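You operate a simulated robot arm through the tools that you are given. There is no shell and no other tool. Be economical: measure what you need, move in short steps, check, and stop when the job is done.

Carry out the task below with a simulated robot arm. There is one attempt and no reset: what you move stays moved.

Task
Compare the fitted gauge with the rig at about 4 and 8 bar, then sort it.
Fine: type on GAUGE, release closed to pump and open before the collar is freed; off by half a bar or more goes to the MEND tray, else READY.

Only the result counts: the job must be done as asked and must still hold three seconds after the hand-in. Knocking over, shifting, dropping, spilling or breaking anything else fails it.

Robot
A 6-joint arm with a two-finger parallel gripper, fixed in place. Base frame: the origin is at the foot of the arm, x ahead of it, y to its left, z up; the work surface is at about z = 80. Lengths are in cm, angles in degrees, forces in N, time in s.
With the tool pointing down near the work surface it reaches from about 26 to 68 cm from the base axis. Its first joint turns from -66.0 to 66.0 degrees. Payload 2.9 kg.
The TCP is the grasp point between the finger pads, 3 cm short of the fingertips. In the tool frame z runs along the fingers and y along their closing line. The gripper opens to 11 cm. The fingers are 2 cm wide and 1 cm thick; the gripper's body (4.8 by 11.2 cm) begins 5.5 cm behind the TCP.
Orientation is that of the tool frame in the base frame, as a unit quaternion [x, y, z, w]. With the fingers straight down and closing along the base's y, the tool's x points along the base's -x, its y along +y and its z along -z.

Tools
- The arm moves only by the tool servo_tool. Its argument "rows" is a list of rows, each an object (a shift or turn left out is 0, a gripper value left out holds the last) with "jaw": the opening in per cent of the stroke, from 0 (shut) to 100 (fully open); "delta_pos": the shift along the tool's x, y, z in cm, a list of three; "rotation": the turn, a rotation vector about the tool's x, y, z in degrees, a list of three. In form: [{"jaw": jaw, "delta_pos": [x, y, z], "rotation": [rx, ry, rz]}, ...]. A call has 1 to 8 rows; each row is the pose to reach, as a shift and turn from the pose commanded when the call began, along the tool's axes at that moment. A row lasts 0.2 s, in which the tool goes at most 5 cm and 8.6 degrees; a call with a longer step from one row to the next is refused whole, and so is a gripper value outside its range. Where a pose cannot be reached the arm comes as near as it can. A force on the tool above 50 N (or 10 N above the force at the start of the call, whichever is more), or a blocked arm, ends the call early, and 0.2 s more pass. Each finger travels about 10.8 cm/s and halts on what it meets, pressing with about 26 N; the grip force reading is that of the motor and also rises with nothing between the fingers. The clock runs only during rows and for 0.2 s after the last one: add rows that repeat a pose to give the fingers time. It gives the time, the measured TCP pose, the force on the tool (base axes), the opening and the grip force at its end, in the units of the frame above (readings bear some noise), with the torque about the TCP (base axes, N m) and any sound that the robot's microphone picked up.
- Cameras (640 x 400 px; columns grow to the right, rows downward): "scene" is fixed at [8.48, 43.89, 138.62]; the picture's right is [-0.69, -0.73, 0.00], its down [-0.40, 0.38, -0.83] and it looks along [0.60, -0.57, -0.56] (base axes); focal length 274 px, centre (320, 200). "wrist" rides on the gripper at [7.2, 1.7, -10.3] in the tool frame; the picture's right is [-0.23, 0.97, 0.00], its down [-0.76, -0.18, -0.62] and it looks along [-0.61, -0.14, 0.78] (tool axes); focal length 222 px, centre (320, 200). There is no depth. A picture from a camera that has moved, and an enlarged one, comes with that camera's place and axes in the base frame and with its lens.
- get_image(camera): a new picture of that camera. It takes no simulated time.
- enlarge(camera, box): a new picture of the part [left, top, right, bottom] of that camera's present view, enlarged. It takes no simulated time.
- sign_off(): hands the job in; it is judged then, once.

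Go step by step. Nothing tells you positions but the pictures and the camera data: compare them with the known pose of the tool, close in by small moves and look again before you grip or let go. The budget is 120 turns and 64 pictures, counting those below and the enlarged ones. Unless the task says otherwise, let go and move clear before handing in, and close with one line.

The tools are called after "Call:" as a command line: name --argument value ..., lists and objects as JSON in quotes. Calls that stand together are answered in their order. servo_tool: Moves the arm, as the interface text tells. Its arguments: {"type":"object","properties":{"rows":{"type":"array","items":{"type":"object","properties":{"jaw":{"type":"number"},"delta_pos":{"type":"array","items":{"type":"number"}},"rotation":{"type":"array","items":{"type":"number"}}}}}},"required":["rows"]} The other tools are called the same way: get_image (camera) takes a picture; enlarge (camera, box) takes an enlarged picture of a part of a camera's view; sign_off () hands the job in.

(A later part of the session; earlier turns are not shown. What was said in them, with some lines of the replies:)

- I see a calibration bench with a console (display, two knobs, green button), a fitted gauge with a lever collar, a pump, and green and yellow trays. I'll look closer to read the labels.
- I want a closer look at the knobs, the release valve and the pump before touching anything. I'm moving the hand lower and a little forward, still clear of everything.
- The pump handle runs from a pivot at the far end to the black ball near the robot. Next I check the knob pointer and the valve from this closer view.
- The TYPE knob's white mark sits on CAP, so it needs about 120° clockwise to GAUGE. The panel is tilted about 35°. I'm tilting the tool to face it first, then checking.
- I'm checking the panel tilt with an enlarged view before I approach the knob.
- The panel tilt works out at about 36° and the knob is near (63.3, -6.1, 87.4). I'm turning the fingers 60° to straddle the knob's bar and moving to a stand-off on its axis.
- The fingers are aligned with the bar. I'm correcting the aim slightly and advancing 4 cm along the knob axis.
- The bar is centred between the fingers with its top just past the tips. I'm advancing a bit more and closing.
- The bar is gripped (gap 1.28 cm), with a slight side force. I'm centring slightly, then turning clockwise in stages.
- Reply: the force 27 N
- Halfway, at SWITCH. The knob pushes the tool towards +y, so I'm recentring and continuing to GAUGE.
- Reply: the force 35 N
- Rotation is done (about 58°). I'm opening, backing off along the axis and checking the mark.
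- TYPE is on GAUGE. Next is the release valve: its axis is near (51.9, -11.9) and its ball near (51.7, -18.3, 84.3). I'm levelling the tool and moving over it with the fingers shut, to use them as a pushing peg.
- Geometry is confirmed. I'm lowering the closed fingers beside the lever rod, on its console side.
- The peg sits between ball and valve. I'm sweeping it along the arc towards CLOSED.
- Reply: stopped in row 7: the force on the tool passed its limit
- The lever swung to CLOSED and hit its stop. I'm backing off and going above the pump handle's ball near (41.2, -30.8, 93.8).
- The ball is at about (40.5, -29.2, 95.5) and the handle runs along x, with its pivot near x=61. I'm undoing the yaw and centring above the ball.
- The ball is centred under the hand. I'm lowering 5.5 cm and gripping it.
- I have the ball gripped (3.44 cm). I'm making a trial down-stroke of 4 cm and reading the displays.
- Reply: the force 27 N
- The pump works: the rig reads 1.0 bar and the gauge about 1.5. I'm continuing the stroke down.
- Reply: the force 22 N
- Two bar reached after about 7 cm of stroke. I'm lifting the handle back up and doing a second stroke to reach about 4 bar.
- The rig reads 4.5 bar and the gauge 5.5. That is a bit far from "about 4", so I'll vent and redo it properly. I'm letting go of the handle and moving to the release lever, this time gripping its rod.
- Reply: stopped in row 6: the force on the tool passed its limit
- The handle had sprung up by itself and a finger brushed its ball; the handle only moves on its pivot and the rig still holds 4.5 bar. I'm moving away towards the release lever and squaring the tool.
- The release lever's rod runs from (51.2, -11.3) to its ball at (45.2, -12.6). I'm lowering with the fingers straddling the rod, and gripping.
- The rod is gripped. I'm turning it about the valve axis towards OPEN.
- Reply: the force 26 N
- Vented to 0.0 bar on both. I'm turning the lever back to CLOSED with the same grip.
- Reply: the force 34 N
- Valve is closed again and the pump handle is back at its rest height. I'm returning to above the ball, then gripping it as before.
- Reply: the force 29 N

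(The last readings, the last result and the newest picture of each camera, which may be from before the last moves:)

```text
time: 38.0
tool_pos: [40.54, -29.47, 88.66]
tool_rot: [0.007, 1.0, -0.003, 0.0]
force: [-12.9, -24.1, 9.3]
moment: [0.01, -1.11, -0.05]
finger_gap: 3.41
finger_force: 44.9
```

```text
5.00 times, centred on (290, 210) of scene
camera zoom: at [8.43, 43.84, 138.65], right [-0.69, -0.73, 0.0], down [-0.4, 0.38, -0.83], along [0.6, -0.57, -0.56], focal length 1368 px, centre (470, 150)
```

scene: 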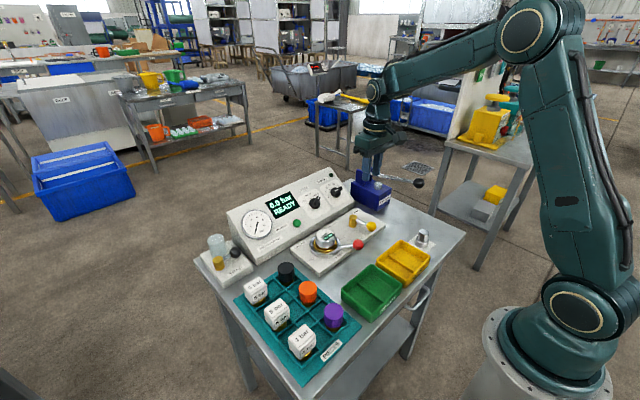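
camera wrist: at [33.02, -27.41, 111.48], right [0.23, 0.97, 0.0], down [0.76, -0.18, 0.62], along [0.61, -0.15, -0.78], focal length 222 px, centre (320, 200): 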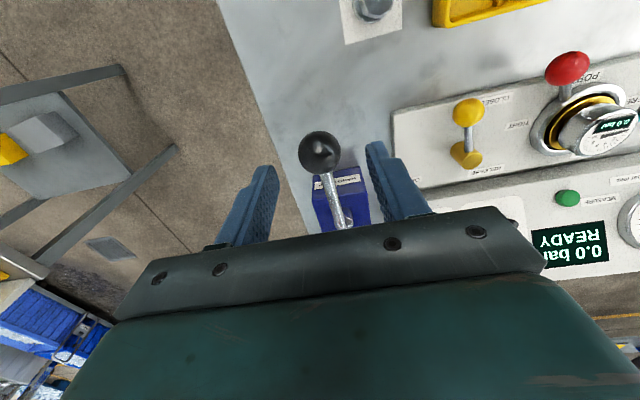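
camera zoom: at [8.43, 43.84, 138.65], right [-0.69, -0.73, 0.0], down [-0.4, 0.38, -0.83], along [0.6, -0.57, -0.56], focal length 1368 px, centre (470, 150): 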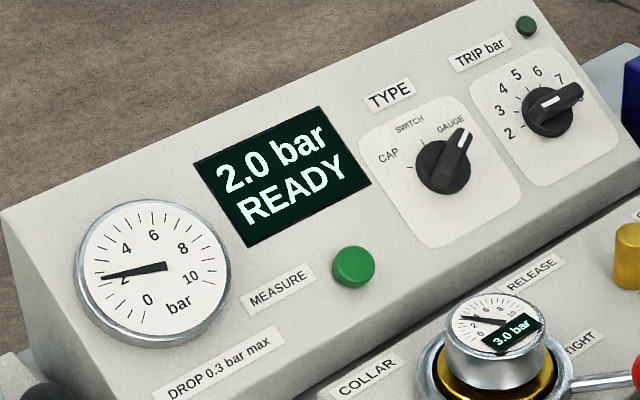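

Rig is at 2.0 bar. Second stroke: full up, then about 5 cm down, and check.

Call:
servo_tool --rows '[{"delta_pos": [0.2, 0.2, -2]}, {"delta_pos": [0.2, 0.2, -4]}, {"delta_pos": [0.1, 0.2, -6]}, {"delta_pos": [0, 0.2, -7]}, {"delta_pos": [0.2, 0.2, -5]}, {"delta_pos": [0.2, 0.2, -3]}, {"delta_pos": [0.1, 0.2, -2]}, {"delta_pos": [0.1, 0.2, -2]}]'

Call:
enlarge --camera "scene" --box '[230, 170, 350, 250]'

```text
time: 39.8
tool_pos: [40.44, -29.59, 90.83]
tool_rot: [0.009, 1.0, -0.006, 0.001]
force: [-10.8, -37.3, 7.7]
moment: [-0.01, -0.95, -0.08]
finger_gap: 3.41
finger_force: 44.4
```

```text
5.00 times, centred on (290, 210) of scene
camera zoom: at [8.44, 43.81, 138.66], right [-0.69, -0.73, 0.0], down [-0.4, 0.38, -0.83], along [0.6, -0.57, -0.56], focal length 1368 px, centre (470, 150)
```

zoom: 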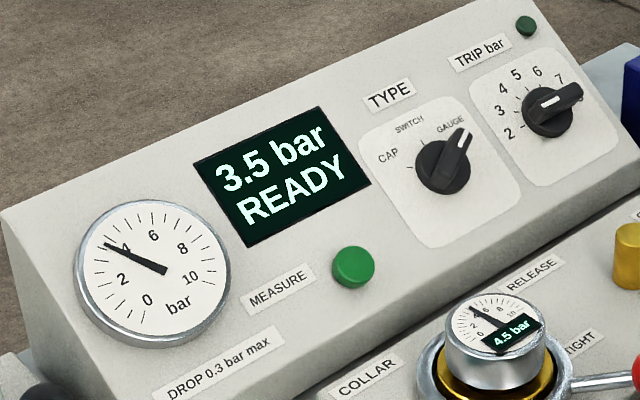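

3.5 bar. Slightly more down-stroke, and I'm relaxing the side load.

Call:
servo_tool --rows '[{"delta_pos": [0, -0.4, 0]}, {"delta_pos": [0, -0.4, 0.6]}, {"delta_pos": [0, -0.4, 1.0]}, {"delta_pos": [0, -0.4, 1.0]}, {"delta_pos": [0, -0.4, 1.0]}, {"delta_pos": [0, -0.4, 1.0]}]'

Call:
enlarge --camera "scene" --box '[250, 180, 346, 244]'

```text
time: 41.2
tool_pos: [40.41, -29.51, 89.58]
tool_rot: [0.004, 1.0, -0.002, 0.0]
force: [-6.9, -17.4, 5.9]
moment: [-0.02, -0.51, 0.03]
finger_gap: 3.39
finger_force: 45.1
```

```text
6.25 times, centred on (298, 212) of scene
camera zoom: at [8.45, 43.85, 138.64], right [-0.69, -0.73, 0.0], down [-0.4, 0.38, -0.83], along [0.6, -0.57, -0.56], focal length 1710 px, centre (458, 125)
```

zoom: 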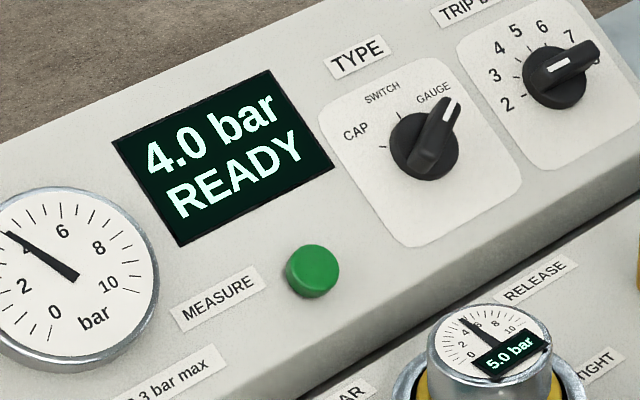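

Rig 4.0 and gauge 5.0: off by 1.0 bar. Next I pump towards 8 bar with one more full stroke.

Call:
servo_tool --rows '[{"delta_pos": [0.2, -0.2, -2]}, {"delta_pos": [0.2, -0.2, -4]}, {"delta_pos": [0, -0.2, -6]}, {"delta_pos": [0.1, -0.2, -4]}, {"delta_pos": [0.2, -0.2, -2]}, {"delta_pos": [0.1, -0.2, 0]}, {"delta_pos": [0, -0.2, 1]}, {"delta_pos": [0, -0.2, 1]}]'

Call:
enlarge --camera "scene" --box '[250, 180, 346, 244]'

```text
time: 43.0
tool_pos: [40.39, -29.47, 88.61]
tool_rot: [0.005, 1.0, -0.002, -0.002]
force: [-13.1, -9.5, 7.3]
moment: [0.0, -0.92, -0.02]
finger_gap: 3.41
finger_force: 44.5
```

```text
6.25 times, centred on (298, 212) of scene
camera zoom: at [8.43, 43.88, 138.63], right [-0.69, -0.73, 0.0], down [-0.4, 0.38, -0.83], along [0.6, -0.57, -0.56], focal length 1710 px, centre (458, 125)
```

zoom: 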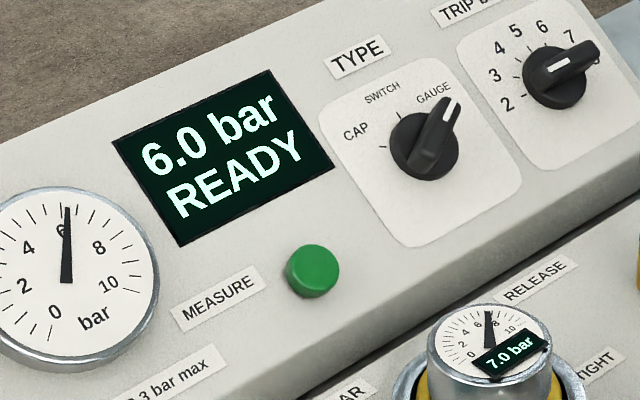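

Call:
servo_tool --rows '[{"delta_pos": [0.2, -0.1, -2]}, {"delta_pos": [0.2, -0.1, -4]}, {"delta_pos": [0.1, -0.1, -6]}, {"delta_pos": [0, -0.1, -7]}, {"delta_pos": [0.2, -0.1, -5]}, {"delta_pos": [0.2, -0.1, -3]}, {"delta_pos": [0.1, -0.1, -1.2]}, {"delta_pos": [0.1, -0.1, -1.2]}]'

Call:
enlarge --camera "scene" --box '[250, 180, 346, 244]'

```text
time: 44.8
tool_pos: [40.18, -29.47, 89.69]
tool_rot: [0.003, 1.0, -0.001, 0.0]
force: [-10.1, 14.4, 8.5]
moment: [0.02, -1.25, 0.09]
finger_gap: 3.39
finger_force: 45.4
```

```text
6.25 times, centred on (298, 212) of scene
camera zoom: at [8.43, 43.94, 138.61], right [-0.69, -0.73, 0.0], down [-0.4, 0.38, -0.83], along [0.6, -0.57, -0.56], focal length 1710 px, centre (458, 125)
```

zoom: 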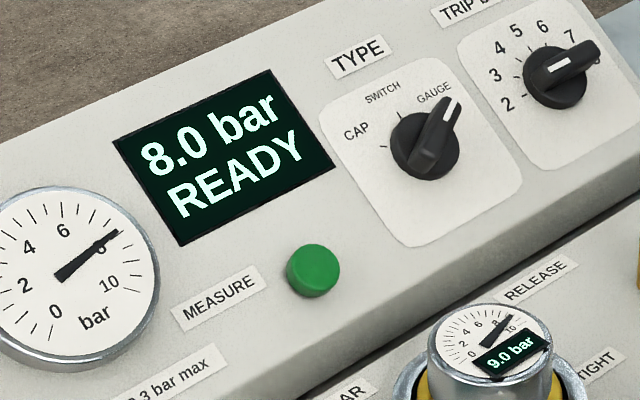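

Rig 8.0 and gauge 9.0: off by 1.0 again, so it goes to MEND. I'm raising the handle to rest, letting go and rising clear.

Call:
servo_tool --rows '[{"delta_pos": [0.1, 0.1, -3]}, {"delta_pos": [0, 0.1, -6]}, {"delta_pos": [0, 0.1, -6], "jaw": 55}, {"delta_pos": [0, 0.1, -6], "jaw": 55}, {"delta_pos": [0, 0.1, -10]}, {"delta_pos": [0, 0.1, -15]}, {"delta_pos": [-2, 5, -15], "jaw": 30}, {"delta_pos": [-4, 9.5, -15]}]'

Call:
servo_tool --rows '[{"delta_pos": [-1.5, 4, 0]}, {"delta_pos": [-3, 7.9, 0], "rotation": [0, 0, -5]}, {"delta_pos": [-3, 7.9, 0], "rotation": [0, 0, -11]}, {"delta_pos": [-3, 7.9, 4], "rotation": [0, 0, -11]}, {"delta_pos": [-3, 7.9, 4], "rotation": [0, 0, -11]}]'

Call:
get_image --camera "wrist"

```text
refused: row 7 steps farther than a row can; nothing moved
```

```text
time: 45.1
tool_pos: [40.27, -29.53, 89.83]
tool_rot: [0.028, 0.999, -0.017, -0.002]
force: [-2.1, -8.0, 3.4]
moment: [-0.04, 0.35, -0.06]
finger_gap: 3.42
finger_force: 45.2
stopped in row 1: the force on the tool passed its limit (the readings are from after the stop); the commanded pose is now the measured one
```

```text
19 pictures are left
camera wrist: at [33.15, -26.97, 100.07], right [0.28, 0.96, -0.03], down [0.75, -0.2, 0.63], along [0.59, -0.2, -0.78], focal length 222 px, centre (320, 200)
```

wrist: 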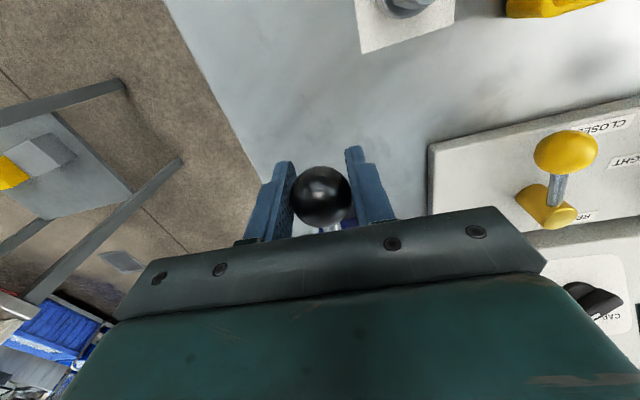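

The first call was refused (step too long), so the chained second one tugged the still-gripped ball briefly before the force limit stopped it; nothing looks harmed. I'll no longer chain moves. Now raising the handle and releasing properly.

Call:
servo_tool --rows '[{"delta_pos": [0, 0, -3], "rotation": [-1, 0, -1.5]}, {"delta_pos": [0, 0, -5.8], "rotation": [-1.9, 0, -3.2]}, {"delta_pos": [0, 0, -5.8], "rotation": [-1.9, 0, -3.2], "jaw": 55}, {"delta_pos": [0, 0, -5.8], "rotation": [-1.9, 0, -3.2]}, {"delta_pos": [0, 0, -10], "rotation": [-1.9, 0, -3.2]}, {"delta_pos": [0, 0, -14.5], "rotation": [-1.9, 0, -3.2]}, {"delta_pos": [0, 0, -14.5], "rotation": [-1.9, 0, -3.2]}]'

Call:
enlarge --camera "scene" --box '[240, 150, 440, 270]'

```text
time: 46.7
tool_pos: [40.01, -28.87, 104.22]
tool_rot: [-0.001, 1.0, 0.001, -0.003]
force: [0.0, -0.8, 0.0]
moment: [-0.02, 0.01, -0.02]
finger_gap: 6.09
finger_force: 0.0
```

```text
3.20 times, centred on (340, 210) of scene
camera zoom: at [8.48, 43.89, 138.62], right [-0.69, -0.73, 0.0], down [-0.4, 0.38, -0.83], along [0.6, -0.57, -0.56], focal length 875 px, centre (256, 168)
```

zoom: 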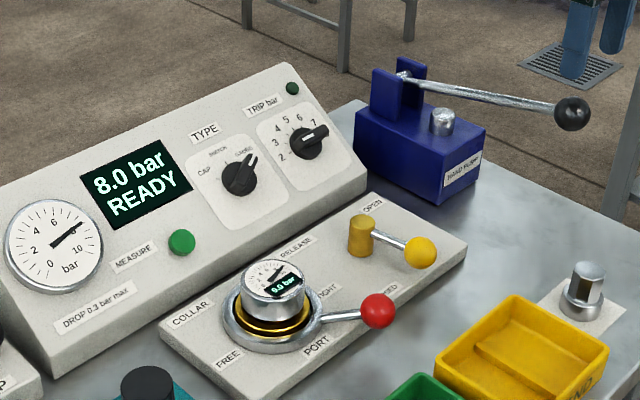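

Everything is in place and the rig holds 8.0 bar. I'm moving above the release lever (47.5, -12.1).

Call:
servo_tool --rows '[{"delta_pos": [-1.8, 4.2, 0], "jaw": 30}, {"delta_pos": [-3.7, 8.4, 0]}, {"delta_pos": [-5.6, 12.6, 0]}, {"delta_pos": [-7.4, 16.7, 0], "rotation": [0, 0, -5]}, {"delta_pos": [-7.4, 16.7, 0], "rotation": [0, 0, -11]}, {"delta_pos": [-7.4, 16.7, 4], "rotation": [0, 0, -11]}, {"delta_pos": [-7.4, 16.7, 8], "rotation": [0, 0, -11]}, {"delta_pos": [-7.4, 16.7, 8], "rotation": [0, 0, -11]}]'

```text
time: 48.5
tool_pos: [47.7, -12.05, 96.31]
tool_rot: [-0.097, 0.995, 0.001, -0.003]
force: [-0.3, 0.8, 0.0]
moment: [-0.03, 0.0, 0.0]
finger_gap: 3.28
finger_force: 0.0
```

Call:
servo_tool --rows '[{"delta_pos": [0.15, 0, 5]}, {"delta_pos": [0.15, 0, 10]}, {"delta_pos": [0.15, 0, 10], "jaw": 0}, {"delta_pos": [0.15, 0, 10], "jaw": 0}, {"delta_pos": [0.15, 0, 10], "jaw": 0}]'

```text
time: 49.7
tool_pos: [47.49, -12.2, 86.18]
tool_rot: [-0.097, 0.995, 0.0, -0.001]
force: [7.9, -10.8, -6.7]
moment: [-0.07, -0.8, -0.5]
finger_gap: 0.94
finger_force: 45.1
```

The rod is gripped again. I'm turning it to OPEN.

Call:
servo_tool --rows '[{"delta_pos": [-0.04, -0.54, 0], "rotation": [0, 0, -8.5]}, {"delta_pos": [-0.17, -1.13, 0], "rotation": [0, 0, -17]}, {"delta_pos": [-0.38, -1.68, 0], "rotation": [0, 0, -25.5]}, {"delta_pos": [-0.67, -2.18, 0], "rotation": [0, 0, -34]}, {"delta_pos": [-1.02, -2.63, 0], "rotation": [0, 0, -42.5]}, {"delta_pos": [-1.45, -3.03, 0], "rotation": [0, 0, -51]}, {"delta_pos": [-1.9, -3.35, 0], "rotation": [0, 0, -59]}, {"delta_pos": [-2.4, -3.6, 0], "rotation": [0, 0, -67]}]'

```text
time: 51.5
tool_pos: [50.58, -15.42, 86.23]
tool_rot: [-0.63, 0.777, 0.001, -0.001]
force: [15.1, -23.3, -31.1]
moment: [-0.27, -0.18, -0.86]
finger_gap: 0.96
finger_force: 44.9
```

Call:
servo_tool --rows '[{"delta_pos": [-0.03, -0.4, 0], "rotation": [0, 0, -6]}, {"delta_pos": [-0.08, -0.75, 0], "rotation": [0, 0, -11]}, {"delta_pos": [-0.08, -0.75, 0], "rotation": [0, 0, -11]}]'

Call:
enlarge --camera "scene" --box '[230, 170, 430, 290]'

```text
time: 52.3
tool_pos: [51.37, -15.4, 86.17]
tool_rot: [-0.701, 0.713, 0.0, -0.001]
force: [15.1, -25.4, -29.9]
moment: [-0.45, -0.19, -0.66]
finger_gap: 0.97
finger_force: 44.6
```

```text
3.20 times, centred on (330, 230) of scene
camera zoom: at [8.56, 43.82, 138.64], right [-0.69, -0.73, 0.0], down [-0.4, 0.38, -0.83], along [0.6, -0.57, -0.56], focal length 875 px, centre (288, 104)
```

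zoom: 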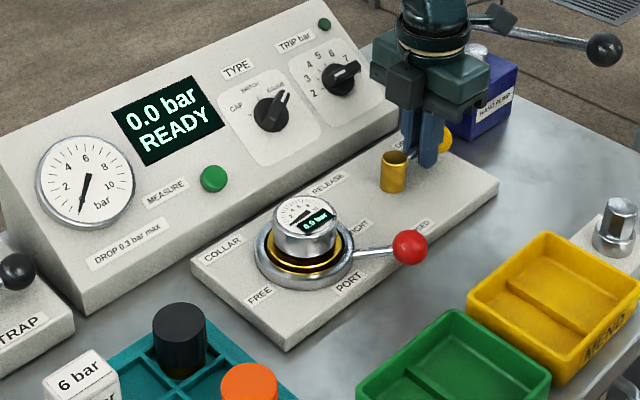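

Vented and open. I'm letting go, rising, and moving over the collar lever with the tool turned to about -35° yaw.

Call:
servo_tool --rows '[{"jaw": 30}, {"jaw": 30}, {"delta_pos": [0, 0, -5]}, {"delta_pos": [0, 0, -10], "rotation": [0, 0, 8]}, {"delta_pos": [0, 0, -14], "rotation": [0, 0, 16]}, {"delta_pos": [0, 0, -14], "rotation": [0, 0, 24]}, {"delta_pos": [0, 0, -14], "rotation": [0, 0, 32]}, {"delta_pos": [0, 0, -14], "rotation": [0, 0, 40]}]'

```text
time: 54.1
tool_pos: [51.4, -15.36, 100.1]
tool_rot: [-0.415, 0.91, 0.003, -0.002]
force: [0.1, -0.1, 0.4]
moment: [0.0, -0.01, -0.02]
finger_gap: 3.33
finger_force: 0.0
```

Call:
servo_tool --rows '[{"delta_pos": [-1.7, 3.4, 0], "rotation": [0, 0, 3.5]}, {"delta_pos": [-3.4, 6.8, 0], "rotation": [0, 0, 7]}, {"delta_pos": [-5.1, 10.3, 0], "rotation": [0, 0, 10.5]}, {"delta_pos": [-6.74, 13.7, 0], "rotation": [0, 0, 14]}, {"delta_pos": [-6.74, 13.7, 0], "rotation": [0, 0, 14]}]'

Call:
get_image --camera "wrist"

```text
time: 55.3
tool_pos: [45.18, -1.14, 100.19]
tool_rot: [-0.302, 0.953, 0.001, -0.002]
force: [-0.2, -0.5, -0.1]
moment: [0.0, 0.0, 0.01]
finger_gap: 3.28
finger_force: 0.0
```

```text
16 pictures are left
camera wrist: at [38.43, -3.92, 110.56], right [-0.38, 0.93, 0.0], down [0.73, 0.29, 0.62], along [0.57, 0.24, -0.78], focal length 222 px, centre (320, 200)
```

wrist: 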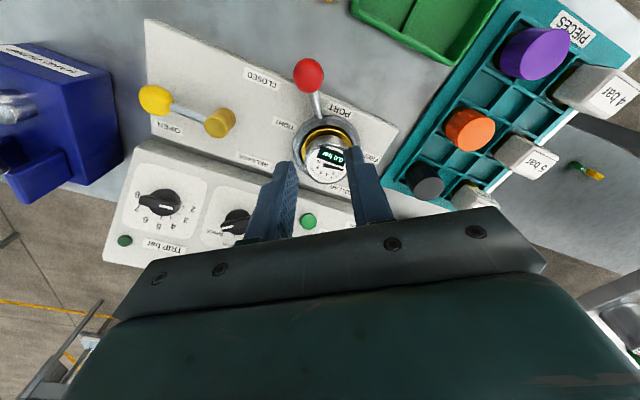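

The collar axis is about (50, 2.3), with the red ball at (42.4, -3.3, 85.2). I'm lowering to straddle the rod near the ball and gripping.

Call:
servo_tool --rows '[{"delta_pos": [0.96, -0.2, 4], "rotation": [0, 0, -1.4]}, {"delta_pos": [0.96, -0.2, 8], "rotation": [0, 0, -1.4]}, {"delta_pos": [0.96, -0.2, 12], "rotation": [0, 0, -1.4]}, {"delta_pos": [0.96, -0.2, 13.9], "rotation": [0, 0, -1.4]}, {"delta_pos": [0.96, -0.2, 13.9], "rotation": [0, 0, -1.4]}]'

Call:
get_image --camera "wrist"

```text
time: 56.5
tool_pos: [44.52, -1.97, 86.47]
tool_rot: [-0.314, 0.949, 0.002, -0.002]
force: [-0.7, -0.4, 0.0]
moment: [0.0, 0.03, -0.04]
finger_gap: 3.29
finger_force: 0.1
```

```text
15 pictures are left
camera wrist: at [37.78, -4.9, 96.8], right [-0.4, 0.92, 0.0], down [0.72, 0.31, 0.62], along [0.57, 0.25, -0.78], focal length 222 px, centre (320, 200)
```

wrist: 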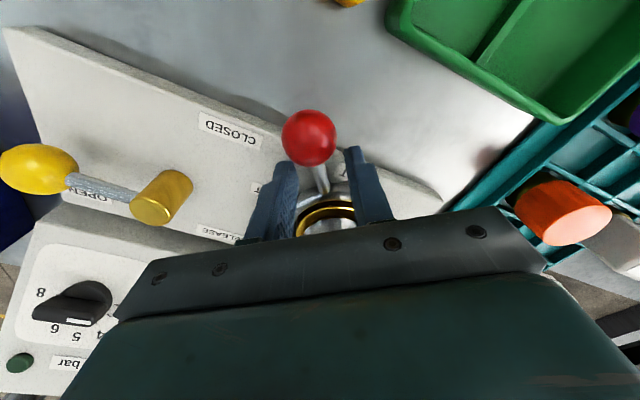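

The rod is between the fingers; closing.

Call:
servo_tool --rows '[{"jaw": 0}, {"jaw": 0}, {"jaw": 0}]'

```text
time: 57.3
tool_pos: [44.78, -1.95, 86.54]
tool_rot: [-0.313, 0.95, 0.001, 0.001]
force: [20.4, 2.2, -9.1]
moment: [-0.15, -0.74, -0.76]
finger_gap: 0.95
finger_force: 44.8
```

Gripped. I'm turning the collar towards FREE in small steps.

Call:
servo_tool --rows '[{"delta_pos": [-0.07, 0.95, 0], "rotation": [0, 0, 8]}, {"delta_pos": [-0.27, 1.88, 0], "rotation": [0, 0, 16]}, {"delta_pos": [-0.59, 2.78, 0], "rotation": [0, 0, 24]}, {"delta_pos": [-0.59, 2.78, 0], "rotation": [0, 0, 24]}]'

```text
time: 58.3
tool_pos: [43.61, 0.64, 86.53]
tool_rot: [-0.109, 0.994, 0.0, 0.0]
force: [14.9, -2.8, 14.4]
moment: [-0.31, -0.48, -0.38]
finger_gap: 0.94
finger_force: 45.0
```

Call:
servo_tool --rows '[{"delta_pos": [-0.07, 0.95, 0], "rotation": [0, 0, 8]}, {"delta_pos": [-0.27, 1.88, 0], "rotation": [0, 0, 16]}, {"delta_pos": [-0.59, 2.78, 0], "rotation": [0, 0, 24]}, {"delta_pos": [-1.04, 3.62, 0], "rotation": [0, 0, 32]}, {"delta_pos": [-1.6, 4.39, 0], "rotation": [0, 0, 40]}, {"delta_pos": [-2.26, 5.08, 0], "rotation": [0, 0, 48]}]'

Call:
enlarge --camera "scene" --box '[250, 190, 400, 290]'

```text
time: 59.7
tool_pos: [44.78, 5.96, 86.65]
tool_rot: [0.305, 0.952, 0.001, 0.001]
force: [21.8, -16.8, 16.8]
moment: [0.17, -0.41, 0.49]
finger_gap: 0.94
finger_force: 45.4
```

```text
4.00 times, centred on (325, 240) of scene
camera zoom: at [8.51, 43.84, 138.64], right [-0.69, -0.73, 0.0], down [-0.4, 0.38, -0.83], along [0.6, -0.57, -0.56], focal length 1094 px, centre (300, 40)
```

zoom: 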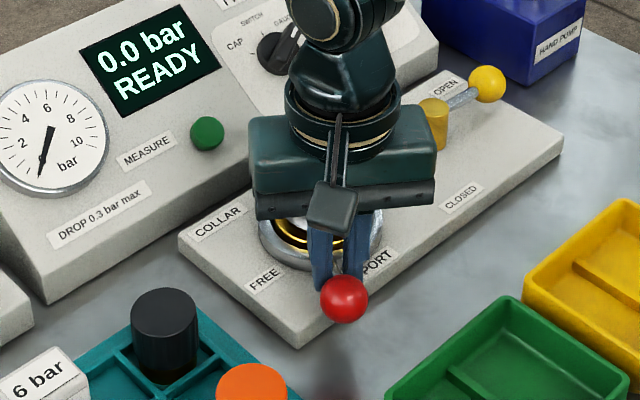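

Lever is past centre at about +36°. I'm continuing gently to find the FREE stop.

Call:
servo_tool --rows '[{"delta_pos": [-0.02, 0.48, 0], "rotation": [0, 0, 4]}, {"delta_pos": [-0.07, 0.95, 0], "rotation": [0, 0, 8]}, {"delta_pos": [-0.15, 1.42, 0], "rotation": [0, 0, 12]}, {"delta_pos": [-0.15, 1.42, 0], "rotation": [0, 0, 12]}]'

```text
time: 60.3
tool_pos: [44.82, 5.91, 86.53]
tool_rot: [0.358, 0.934, -0.008, -0.002]
force: [-2.5, -8.1, 5.8]
moment: [0.19, 0.31, 1.14]
finger_gap: 1.13
finger_force: 45.2
stopped in row 2: the force on the tool passed its limit (the readings are from after the stop); the commanded pose is now the measured one
```

The lever met its stop at FREE. I'm releasing, rising, and positioning over the gauge.

Call:
servo_tool --rows '[{"jaw": 30}, {"jaw": 30}, {"delta_pos": [0, 0, -5]}, {"delta_pos": [0, 0, -10], "rotation": [0, 0, -8.5]}, {"delta_pos": [0, 0, -13], "rotation": [0, 0, -17]}, {"delta_pos": [0, 0, -13], "rotation": [0, 0, -25.5]}, {"delta_pos": [0, 0, -13], "rotation": [0, 0, -34]}, {"delta_pos": [0, 0, -13], "rotation": [0, 0, -42]}]'

```text
time: 62.1
tool_pos: [44.96, 6.37, 99.56]
tool_rot: [-0.001, 1.0, -0.005, -0.004]
force: [-0.5, -0.4, 0.3]
moment: [0.03, 0.02, -0.01]
finger_gap: 3.3
finger_force: 0.0
```

Call:
servo_tool --rows '[{"delta_pos": [-2.5, -2, 0], "jaw": 80}, {"delta_pos": [-5, -4.1, 0]}, {"delta_pos": [-5, -4.1, 3]}, {"delta_pos": [-5, -4.1, 3]}]'

Call:
get_image --camera "wrist"

Call:
enlarge --camera "scene" --box '[260, 180, 440, 300]'

```text
time: 63.1
tool_pos: [50.01, 2.2, 96.57]
tool_rot: [0.0, 1.0, -0.006, -0.005]
force: [-0.7, 0.2, 0.1]
moment: [-0.02, 0.04, 0.01]
finger_gap: 8.79
finger_force: 0.0
```

```text
13 pictures are left
camera wrist: at [42.79, 4.11, 106.82], right [0.23, 0.97, -0.01], down [0.77, -0.17, 0.62], along [0.6, -0.15, -0.79], focal length 222 px, centre (320, 200)
```

wrist: 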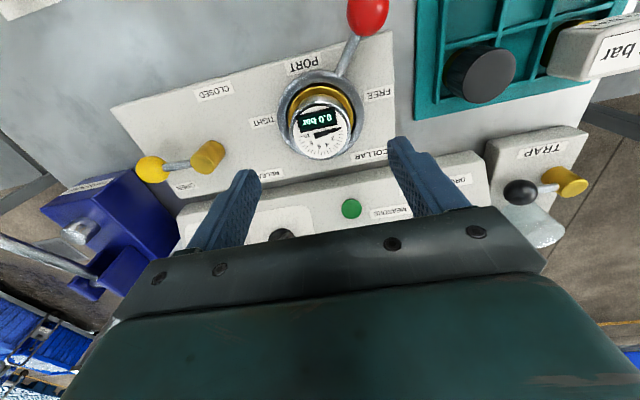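

```text
3.33 times, centred on (350, 240) of scene
camera zoom: at [8.48, 43.89, 138.62], right [-0.69, -0.73, 0.0], down [-0.4, 0.38, -0.83], along [0.6, -0.57, -0.56], focal length 912 px, centre (220, 67)
```

zoom: 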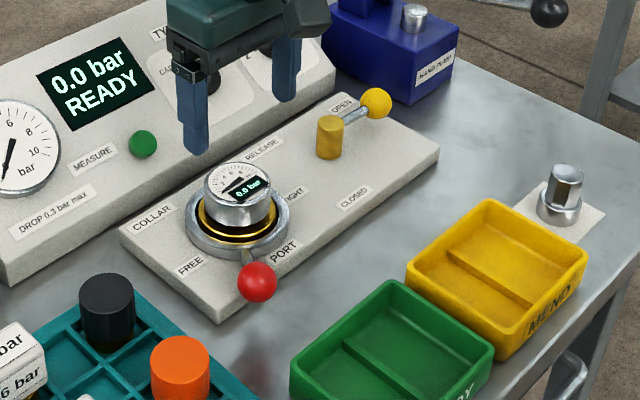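

The gauge top is centred at (50.1, 2.1, 86.8). I'm lowering so the tips reach about z = 84, above the collar ring, then gripping.

Call:
servo_tool --rows '[{"delta_pos": [-0.1, -0.05, 4]}, {"delta_pos": [-0.1, -0.05, 7.5]}, {"delta_pos": [-0.1, -0.05, 9.4]}, {"delta_pos": [-0.1, -0.05, 9.4], "jaw": 0}, {"delta_pos": [-0.1, -0.05, 9.4], "jaw": 0}, {"delta_pos": [-0.1, -0.05, 9.4], "jaw": 0}]'

Call:
enlarge --camera "scene" --box '[260, 190, 380, 270]'

```text
time: 64.5
tool_pos: [49.93, 2.01, 87.35]
tool_rot: [0.0, 1.0, -0.005, -0.004]
force: [-0.1, 0.6, 0.0]
moment: [0.01, -0.01, -0.01]
finger_gap: 5.74
finger_force: 25.9
```

```text
5.00 times, centred on (320, 230) of scene
camera zoom: at [8.48, 43.89, 138.62], right [-0.69, -0.73, 0.0], down [-0.4, 0.38, -0.83], along [0.6, -0.57, -0.56], focal length 1368 px, centre (320, 50)
```

zoom: 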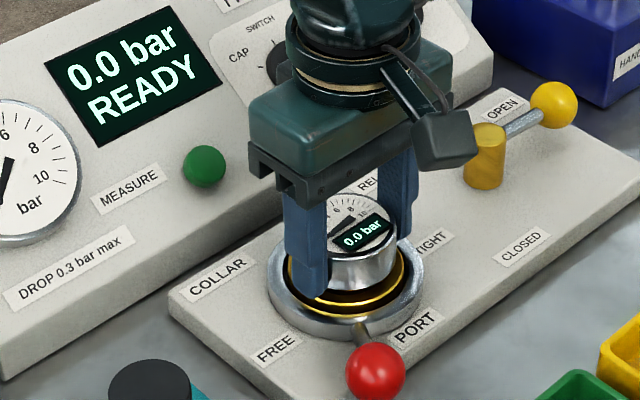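

Gripped at 5.74 cm. I'm lifting straight up.

Call:
servo_tool --rows '[{"jaw": 0}, {"delta_pos": [0, 0, -1]}, {"delta_pos": [0, 0, -3]}, {"delta_pos": [0, 0, -6]}, {"delta_pos": [0, 0, -10]}, {"delta_pos": [0, 0, -14]}, {"delta_pos": [0, 0, -14]}]'

Call:
get_image --camera "scene"

```text
time: 66.1
tool_pos: [50.13, 2.25, 101.21]
tool_rot: [0.0, 1.0, -0.006, -0.004]
force: [0.2, 0.2, -1.7]
moment: [0.04, 0.02, 0.01]
finger_gap: 5.73
finger_force: 26.1
```

```text
10 pictures are left
```

scene: 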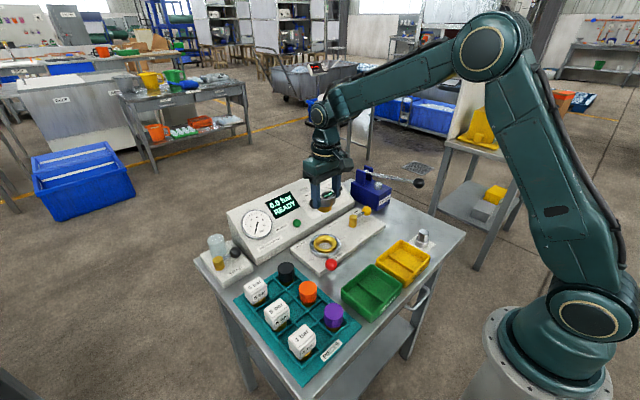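

Gauge is out. I'm checking the gauge's underside and the tray's interior.

Call:
enlarge --camera "scene" --box '[290, 150, 365, 220]'

Call:
enlarge --camera "scene" --box '[365, 220, 455, 290]'

```text
5.71 times, centred on (328, 185) of scene
camera zoom: at [8.48, 43.89, 138.62], right [-0.69, -0.73, 0.0], down [-0.4, 0.38, -0.83], along [0.6, -0.57, -0.56], focal length 1563 px, centre (277, 286)
```

zoom: 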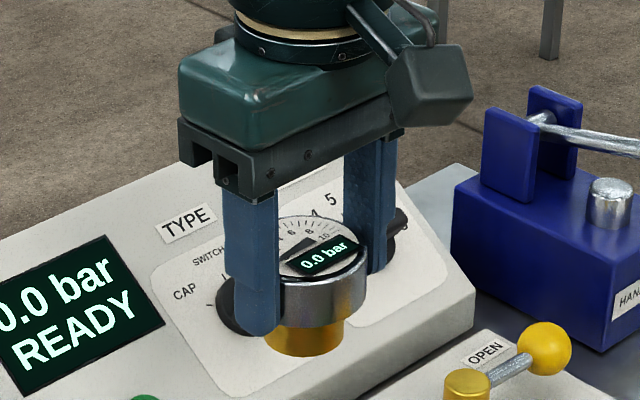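

```text
5.71 times, centred on (410, 255) of scene
camera zoom: at [8.48, 43.89, 138.62], right [-0.69, -0.73, 0.0], down [-0.4, 0.38, -0.83], along [0.6, -0.57, -0.56], focal length 1563 px, centre (-194, -114)
```

zoom: 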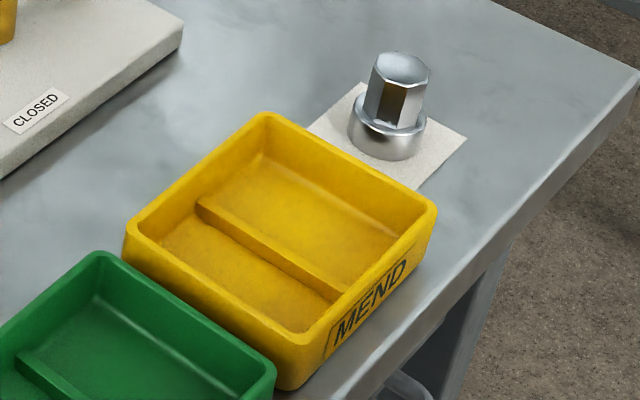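

The gauge stands on a brass base about 3.6 cm wide and 4.7 cm tall overall. I'll set it in the -y compartment of MEND, around (31.2, -12), with the fingers closing along x to clear the walls. I'm travelling high and turning.

Call:
servo_tool --rows '[{"delta_pos": [1.2, -0.9, 0], "rotation": [0, 0, -5.6]}, {"delta_pos": [2.4, -1.8, 0], "rotation": [0, 0, -11.2]}, {"delta_pos": [3.6, -2.7, 0], "rotation": [0, 0, -16.8]}, {"delta_pos": [4.8, -3.6, 0], "rotation": [0, 0, -22.4]}, {"delta_pos": [6, -4.5, 0], "rotation": [0, 0, -28]}, {"delta_pos": [7.2, -5.4, 0], "rotation": [0, 0, -33.6]}, {"delta_pos": [8.4, -6.3, 0], "rotation": [0, 0, -39.2]}, {"delta_pos": [9.6, -7.2, 0], "rotation": [0, 0, -45]}]'

```text
time: 67.9
tool_pos: [40.42, -5.19, 101.28]
tool_rot: [-0.384, 0.924, -0.003, -0.007]
force: [0.1, -0.9, -1.1]
moment: [0.01, -0.01, 0.01]
finger_gap: 5.73
finger_force: 26.0
```

Call:
servo_tool --rows '[{"delta_pos": [1.4, 0.2, 0], "rotation": [0, 0, -5.6]}, {"delta_pos": [2.8, 0.4, 0], "rotation": [0, 0, -11.2]}, {"delta_pos": [4.2, 0.6, 0], "rotation": [0, 0, -16.8]}, {"delta_pos": [5.6, 0.8, 0], "rotation": [0, 0, -22.4]}, {"delta_pos": [7, 1.0, 0], "rotation": [0, 0, -28]}, {"delta_pos": [8.5, 1.2, 0], "rotation": [0, 0, -33.6]}, {"delta_pos": [10, 1.4, 0], "rotation": [0, 0, -39.2]}, {"delta_pos": [11.4, 1.66, 0], "rotation": [0, 0, -45]}]'

Call:
get_image --camera "wrist"

```text
time: 69.7
tool_pos: [31.32, -12.04, 101.5]
tool_rot: [0.707, -0.707, 0.001, 0.006]
force: [-0.2, 1.0, -1.4]
moment: [-0.01, -0.04, -0.02]
finger_gap: 5.74
finger_force: 26.0
```

```text
7 pictures are left
camera wrist: at [29.67, -19.07, 111.74], right [-0.97, 0.23, 0.0], down [0.18, 0.77, 0.61], along [0.13, 0.6, -0.79], focal length 222 px, centre (320, 200)
```

wrist: 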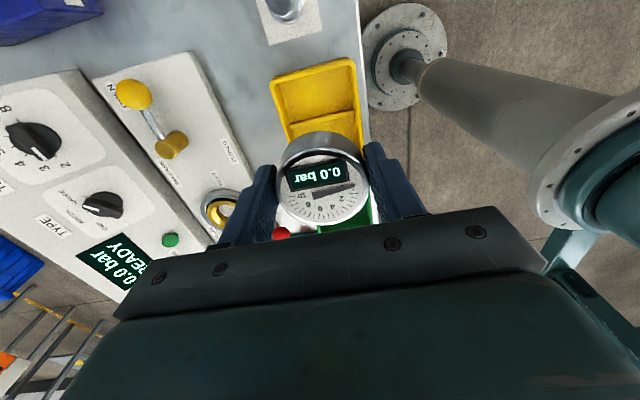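

The tray position is confirmed (x 26.3–36, y -15.7 to -3.5, divider near -9.6). I'm descending to just above the floor.

Call:
servo_tool --rows '[{"delta_pos": [0.1, 0.2, 3]}, {"delta_pos": [0.1, 0.2, 6]}, {"delta_pos": [0.1, 0.2, 9]}, {"delta_pos": [0.1, 0.2, 11.5]}, {"delta_pos": [0.1, 0.2, 13]}, {"delta_pos": [0.1, 0.2, 14]}, {"delta_pos": [0.1, 0.2, 14]}]'

Call:
enlarge --camera "scene" --box '[355, 210, 460, 290]'

```text
time: 71.3
tool_pos: [30.92, -12.25, 87.4]
tool_rot: [-0.707, 0.708, -0.001, -0.005]
force: [-0.2, -0.2, -3.1]
moment: [0.01, 0.01, -0.02]
finger_gap: 5.73
finger_force: 26.0
```

```text
5.00 times, centred on (408, 250) of scene
camera zoom: at [8.48, 43.89, 138.63], right [-0.69, -0.73, 0.0], down [-0.4, 0.38, -0.83], along [0.6, -0.57, -0.56], focal length 1368 px, centre (-118, -50)
```

zoom: 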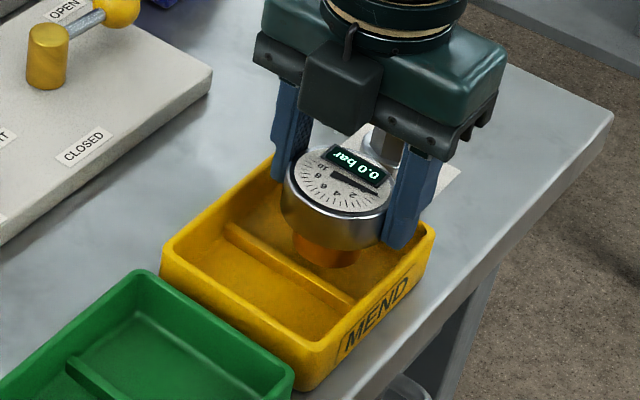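

The gauge is over the compartment. I'm nudging +x slightly and lowering in small steps until it touches.

Call:
servo_tool --rows '[{"delta_pos": [0, -0.25, 0.4]}, {"delta_pos": [0, -0.25, 0.8]}, {"delta_pos": [0, -0.25, 1.1]}, {"delta_pos": [0, -0.25, 1.4]}, {"delta_pos": [0, -0.25, 1.4]}]'

```text
time: 72.5
tool_pos: [31.15, -12.33, 86.03]
tool_rot: [0.707, -0.707, 0.001, 0.007]
force: [-0.2, 0.4, -2.1]
moment: [0.0, -0.03, 0.03]
finger_gap: 5.73
finger_force: 25.9
```

Call:
servo_tool --rows '[{"delta_pos": [-0.1, 0, 0.2]}, {"delta_pos": [-0.1, 0, 0.4]}, {"delta_pos": [-0.1, 0, 0.6]}, {"delta_pos": [-0.1, 0, 0.6]}]'

```text
time: 73.5
tool_pos: [31.29, -12.17, 85.53]
tool_rot: [-0.707, 0.707, -0.002, -0.007]
force: [-2.8, -3.3, 20.8]
moment: [-0.01, -0.13, -0.02]
finger_gap: 5.73
finger_force: 26.4
```

Contact with the floor at z = 85.5. I'm checking before releasing.

Call:
enlarge --camera "scene" --box '[355, 210, 460, 290]'

```text
5.00 times, centred on (408, 250) of scene
camera zoom: at [8.45, 43.89, 138.63], right [-0.69, -0.73, 0.0], down [-0.4, 0.38, -0.83], along [0.6, -0.57, -0.56], focal length 1368 px, centre (-118, -50)
```

zoom: 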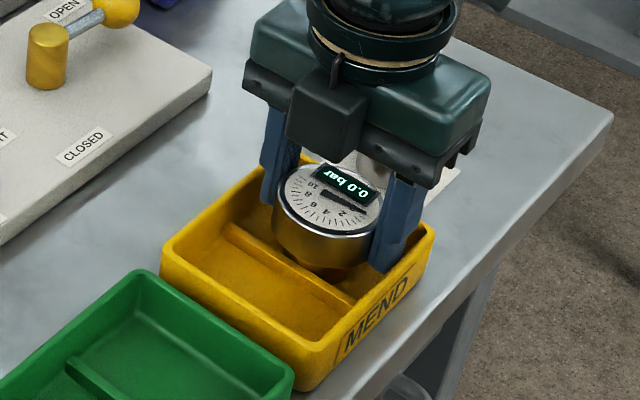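

It is seated in the compartment. I'm easing the pressure, opening just enough, and rising straight up.

Call:
servo_tool --rows '[{"delta_pos": [0, 0, -0.15]}, {"delta_pos": [0, 0, -0.15], "jaw": 58}, {"delta_pos": [0, 0, -0.15], "jaw": 58}, {"delta_pos": [0, 0, -2]}, {"delta_pos": [0, 0, -5]}, {"delta_pos": [0, 0, -10]}, {"delta_pos": [0, 0, -15]}, {"delta_pos": [0, 0, -15]}]'

Call:
get_image --camera "scene"

Call:
enlarge --camera "scene" --box '[320, 190, 470, 290]'

```text
time: 75.3
tool_pos: [31.17, -11.73, 100.5]
tool_rot: [-0.707, 0.707, 0.0, -0.007]
force: [0.5, 0.3, 0.3]
moment: [-0.01, 0.01, 0.01]
finger_gap: 6.35
finger_force: 0.1
```

```text
4 pictures are left
```

scene: 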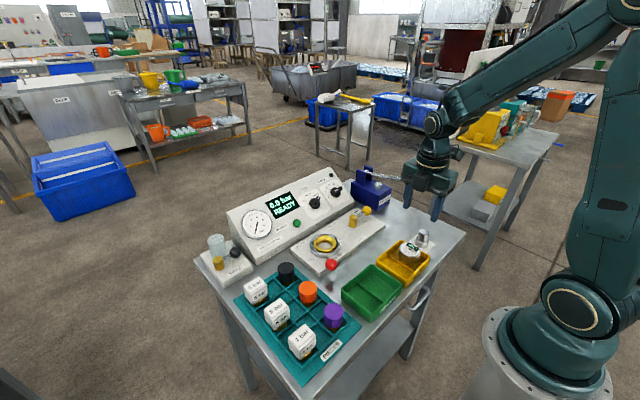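

```text
4.00 times, centred on (395, 240) of scene
camera zoom: at [8.48, 43.89, 138.62], right [-0.69, -0.73, 0.0], down [-0.4, 0.38, -0.83], along [0.6, -0.57, -0.56], focal length 1094 px, centre (20, 40)
```

zoom: 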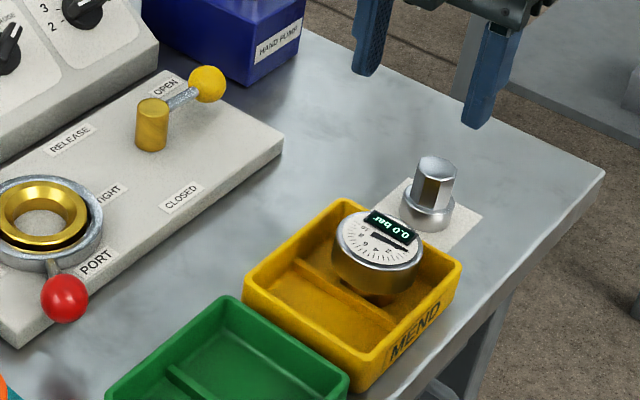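

The gauge stands upright in the MEND tray, the hand is clear, and everything else is in place. I'm handing in.

Call:
sign_off

```text
The job is handed in.
```

The gauge read 5.0 bar against the rig's 4.0, and 9.0 against 8.0. That is 1.0 bar high at both points, so I vented the rig, freed the collar, put the gauge in the MEND tray and handed the job in.
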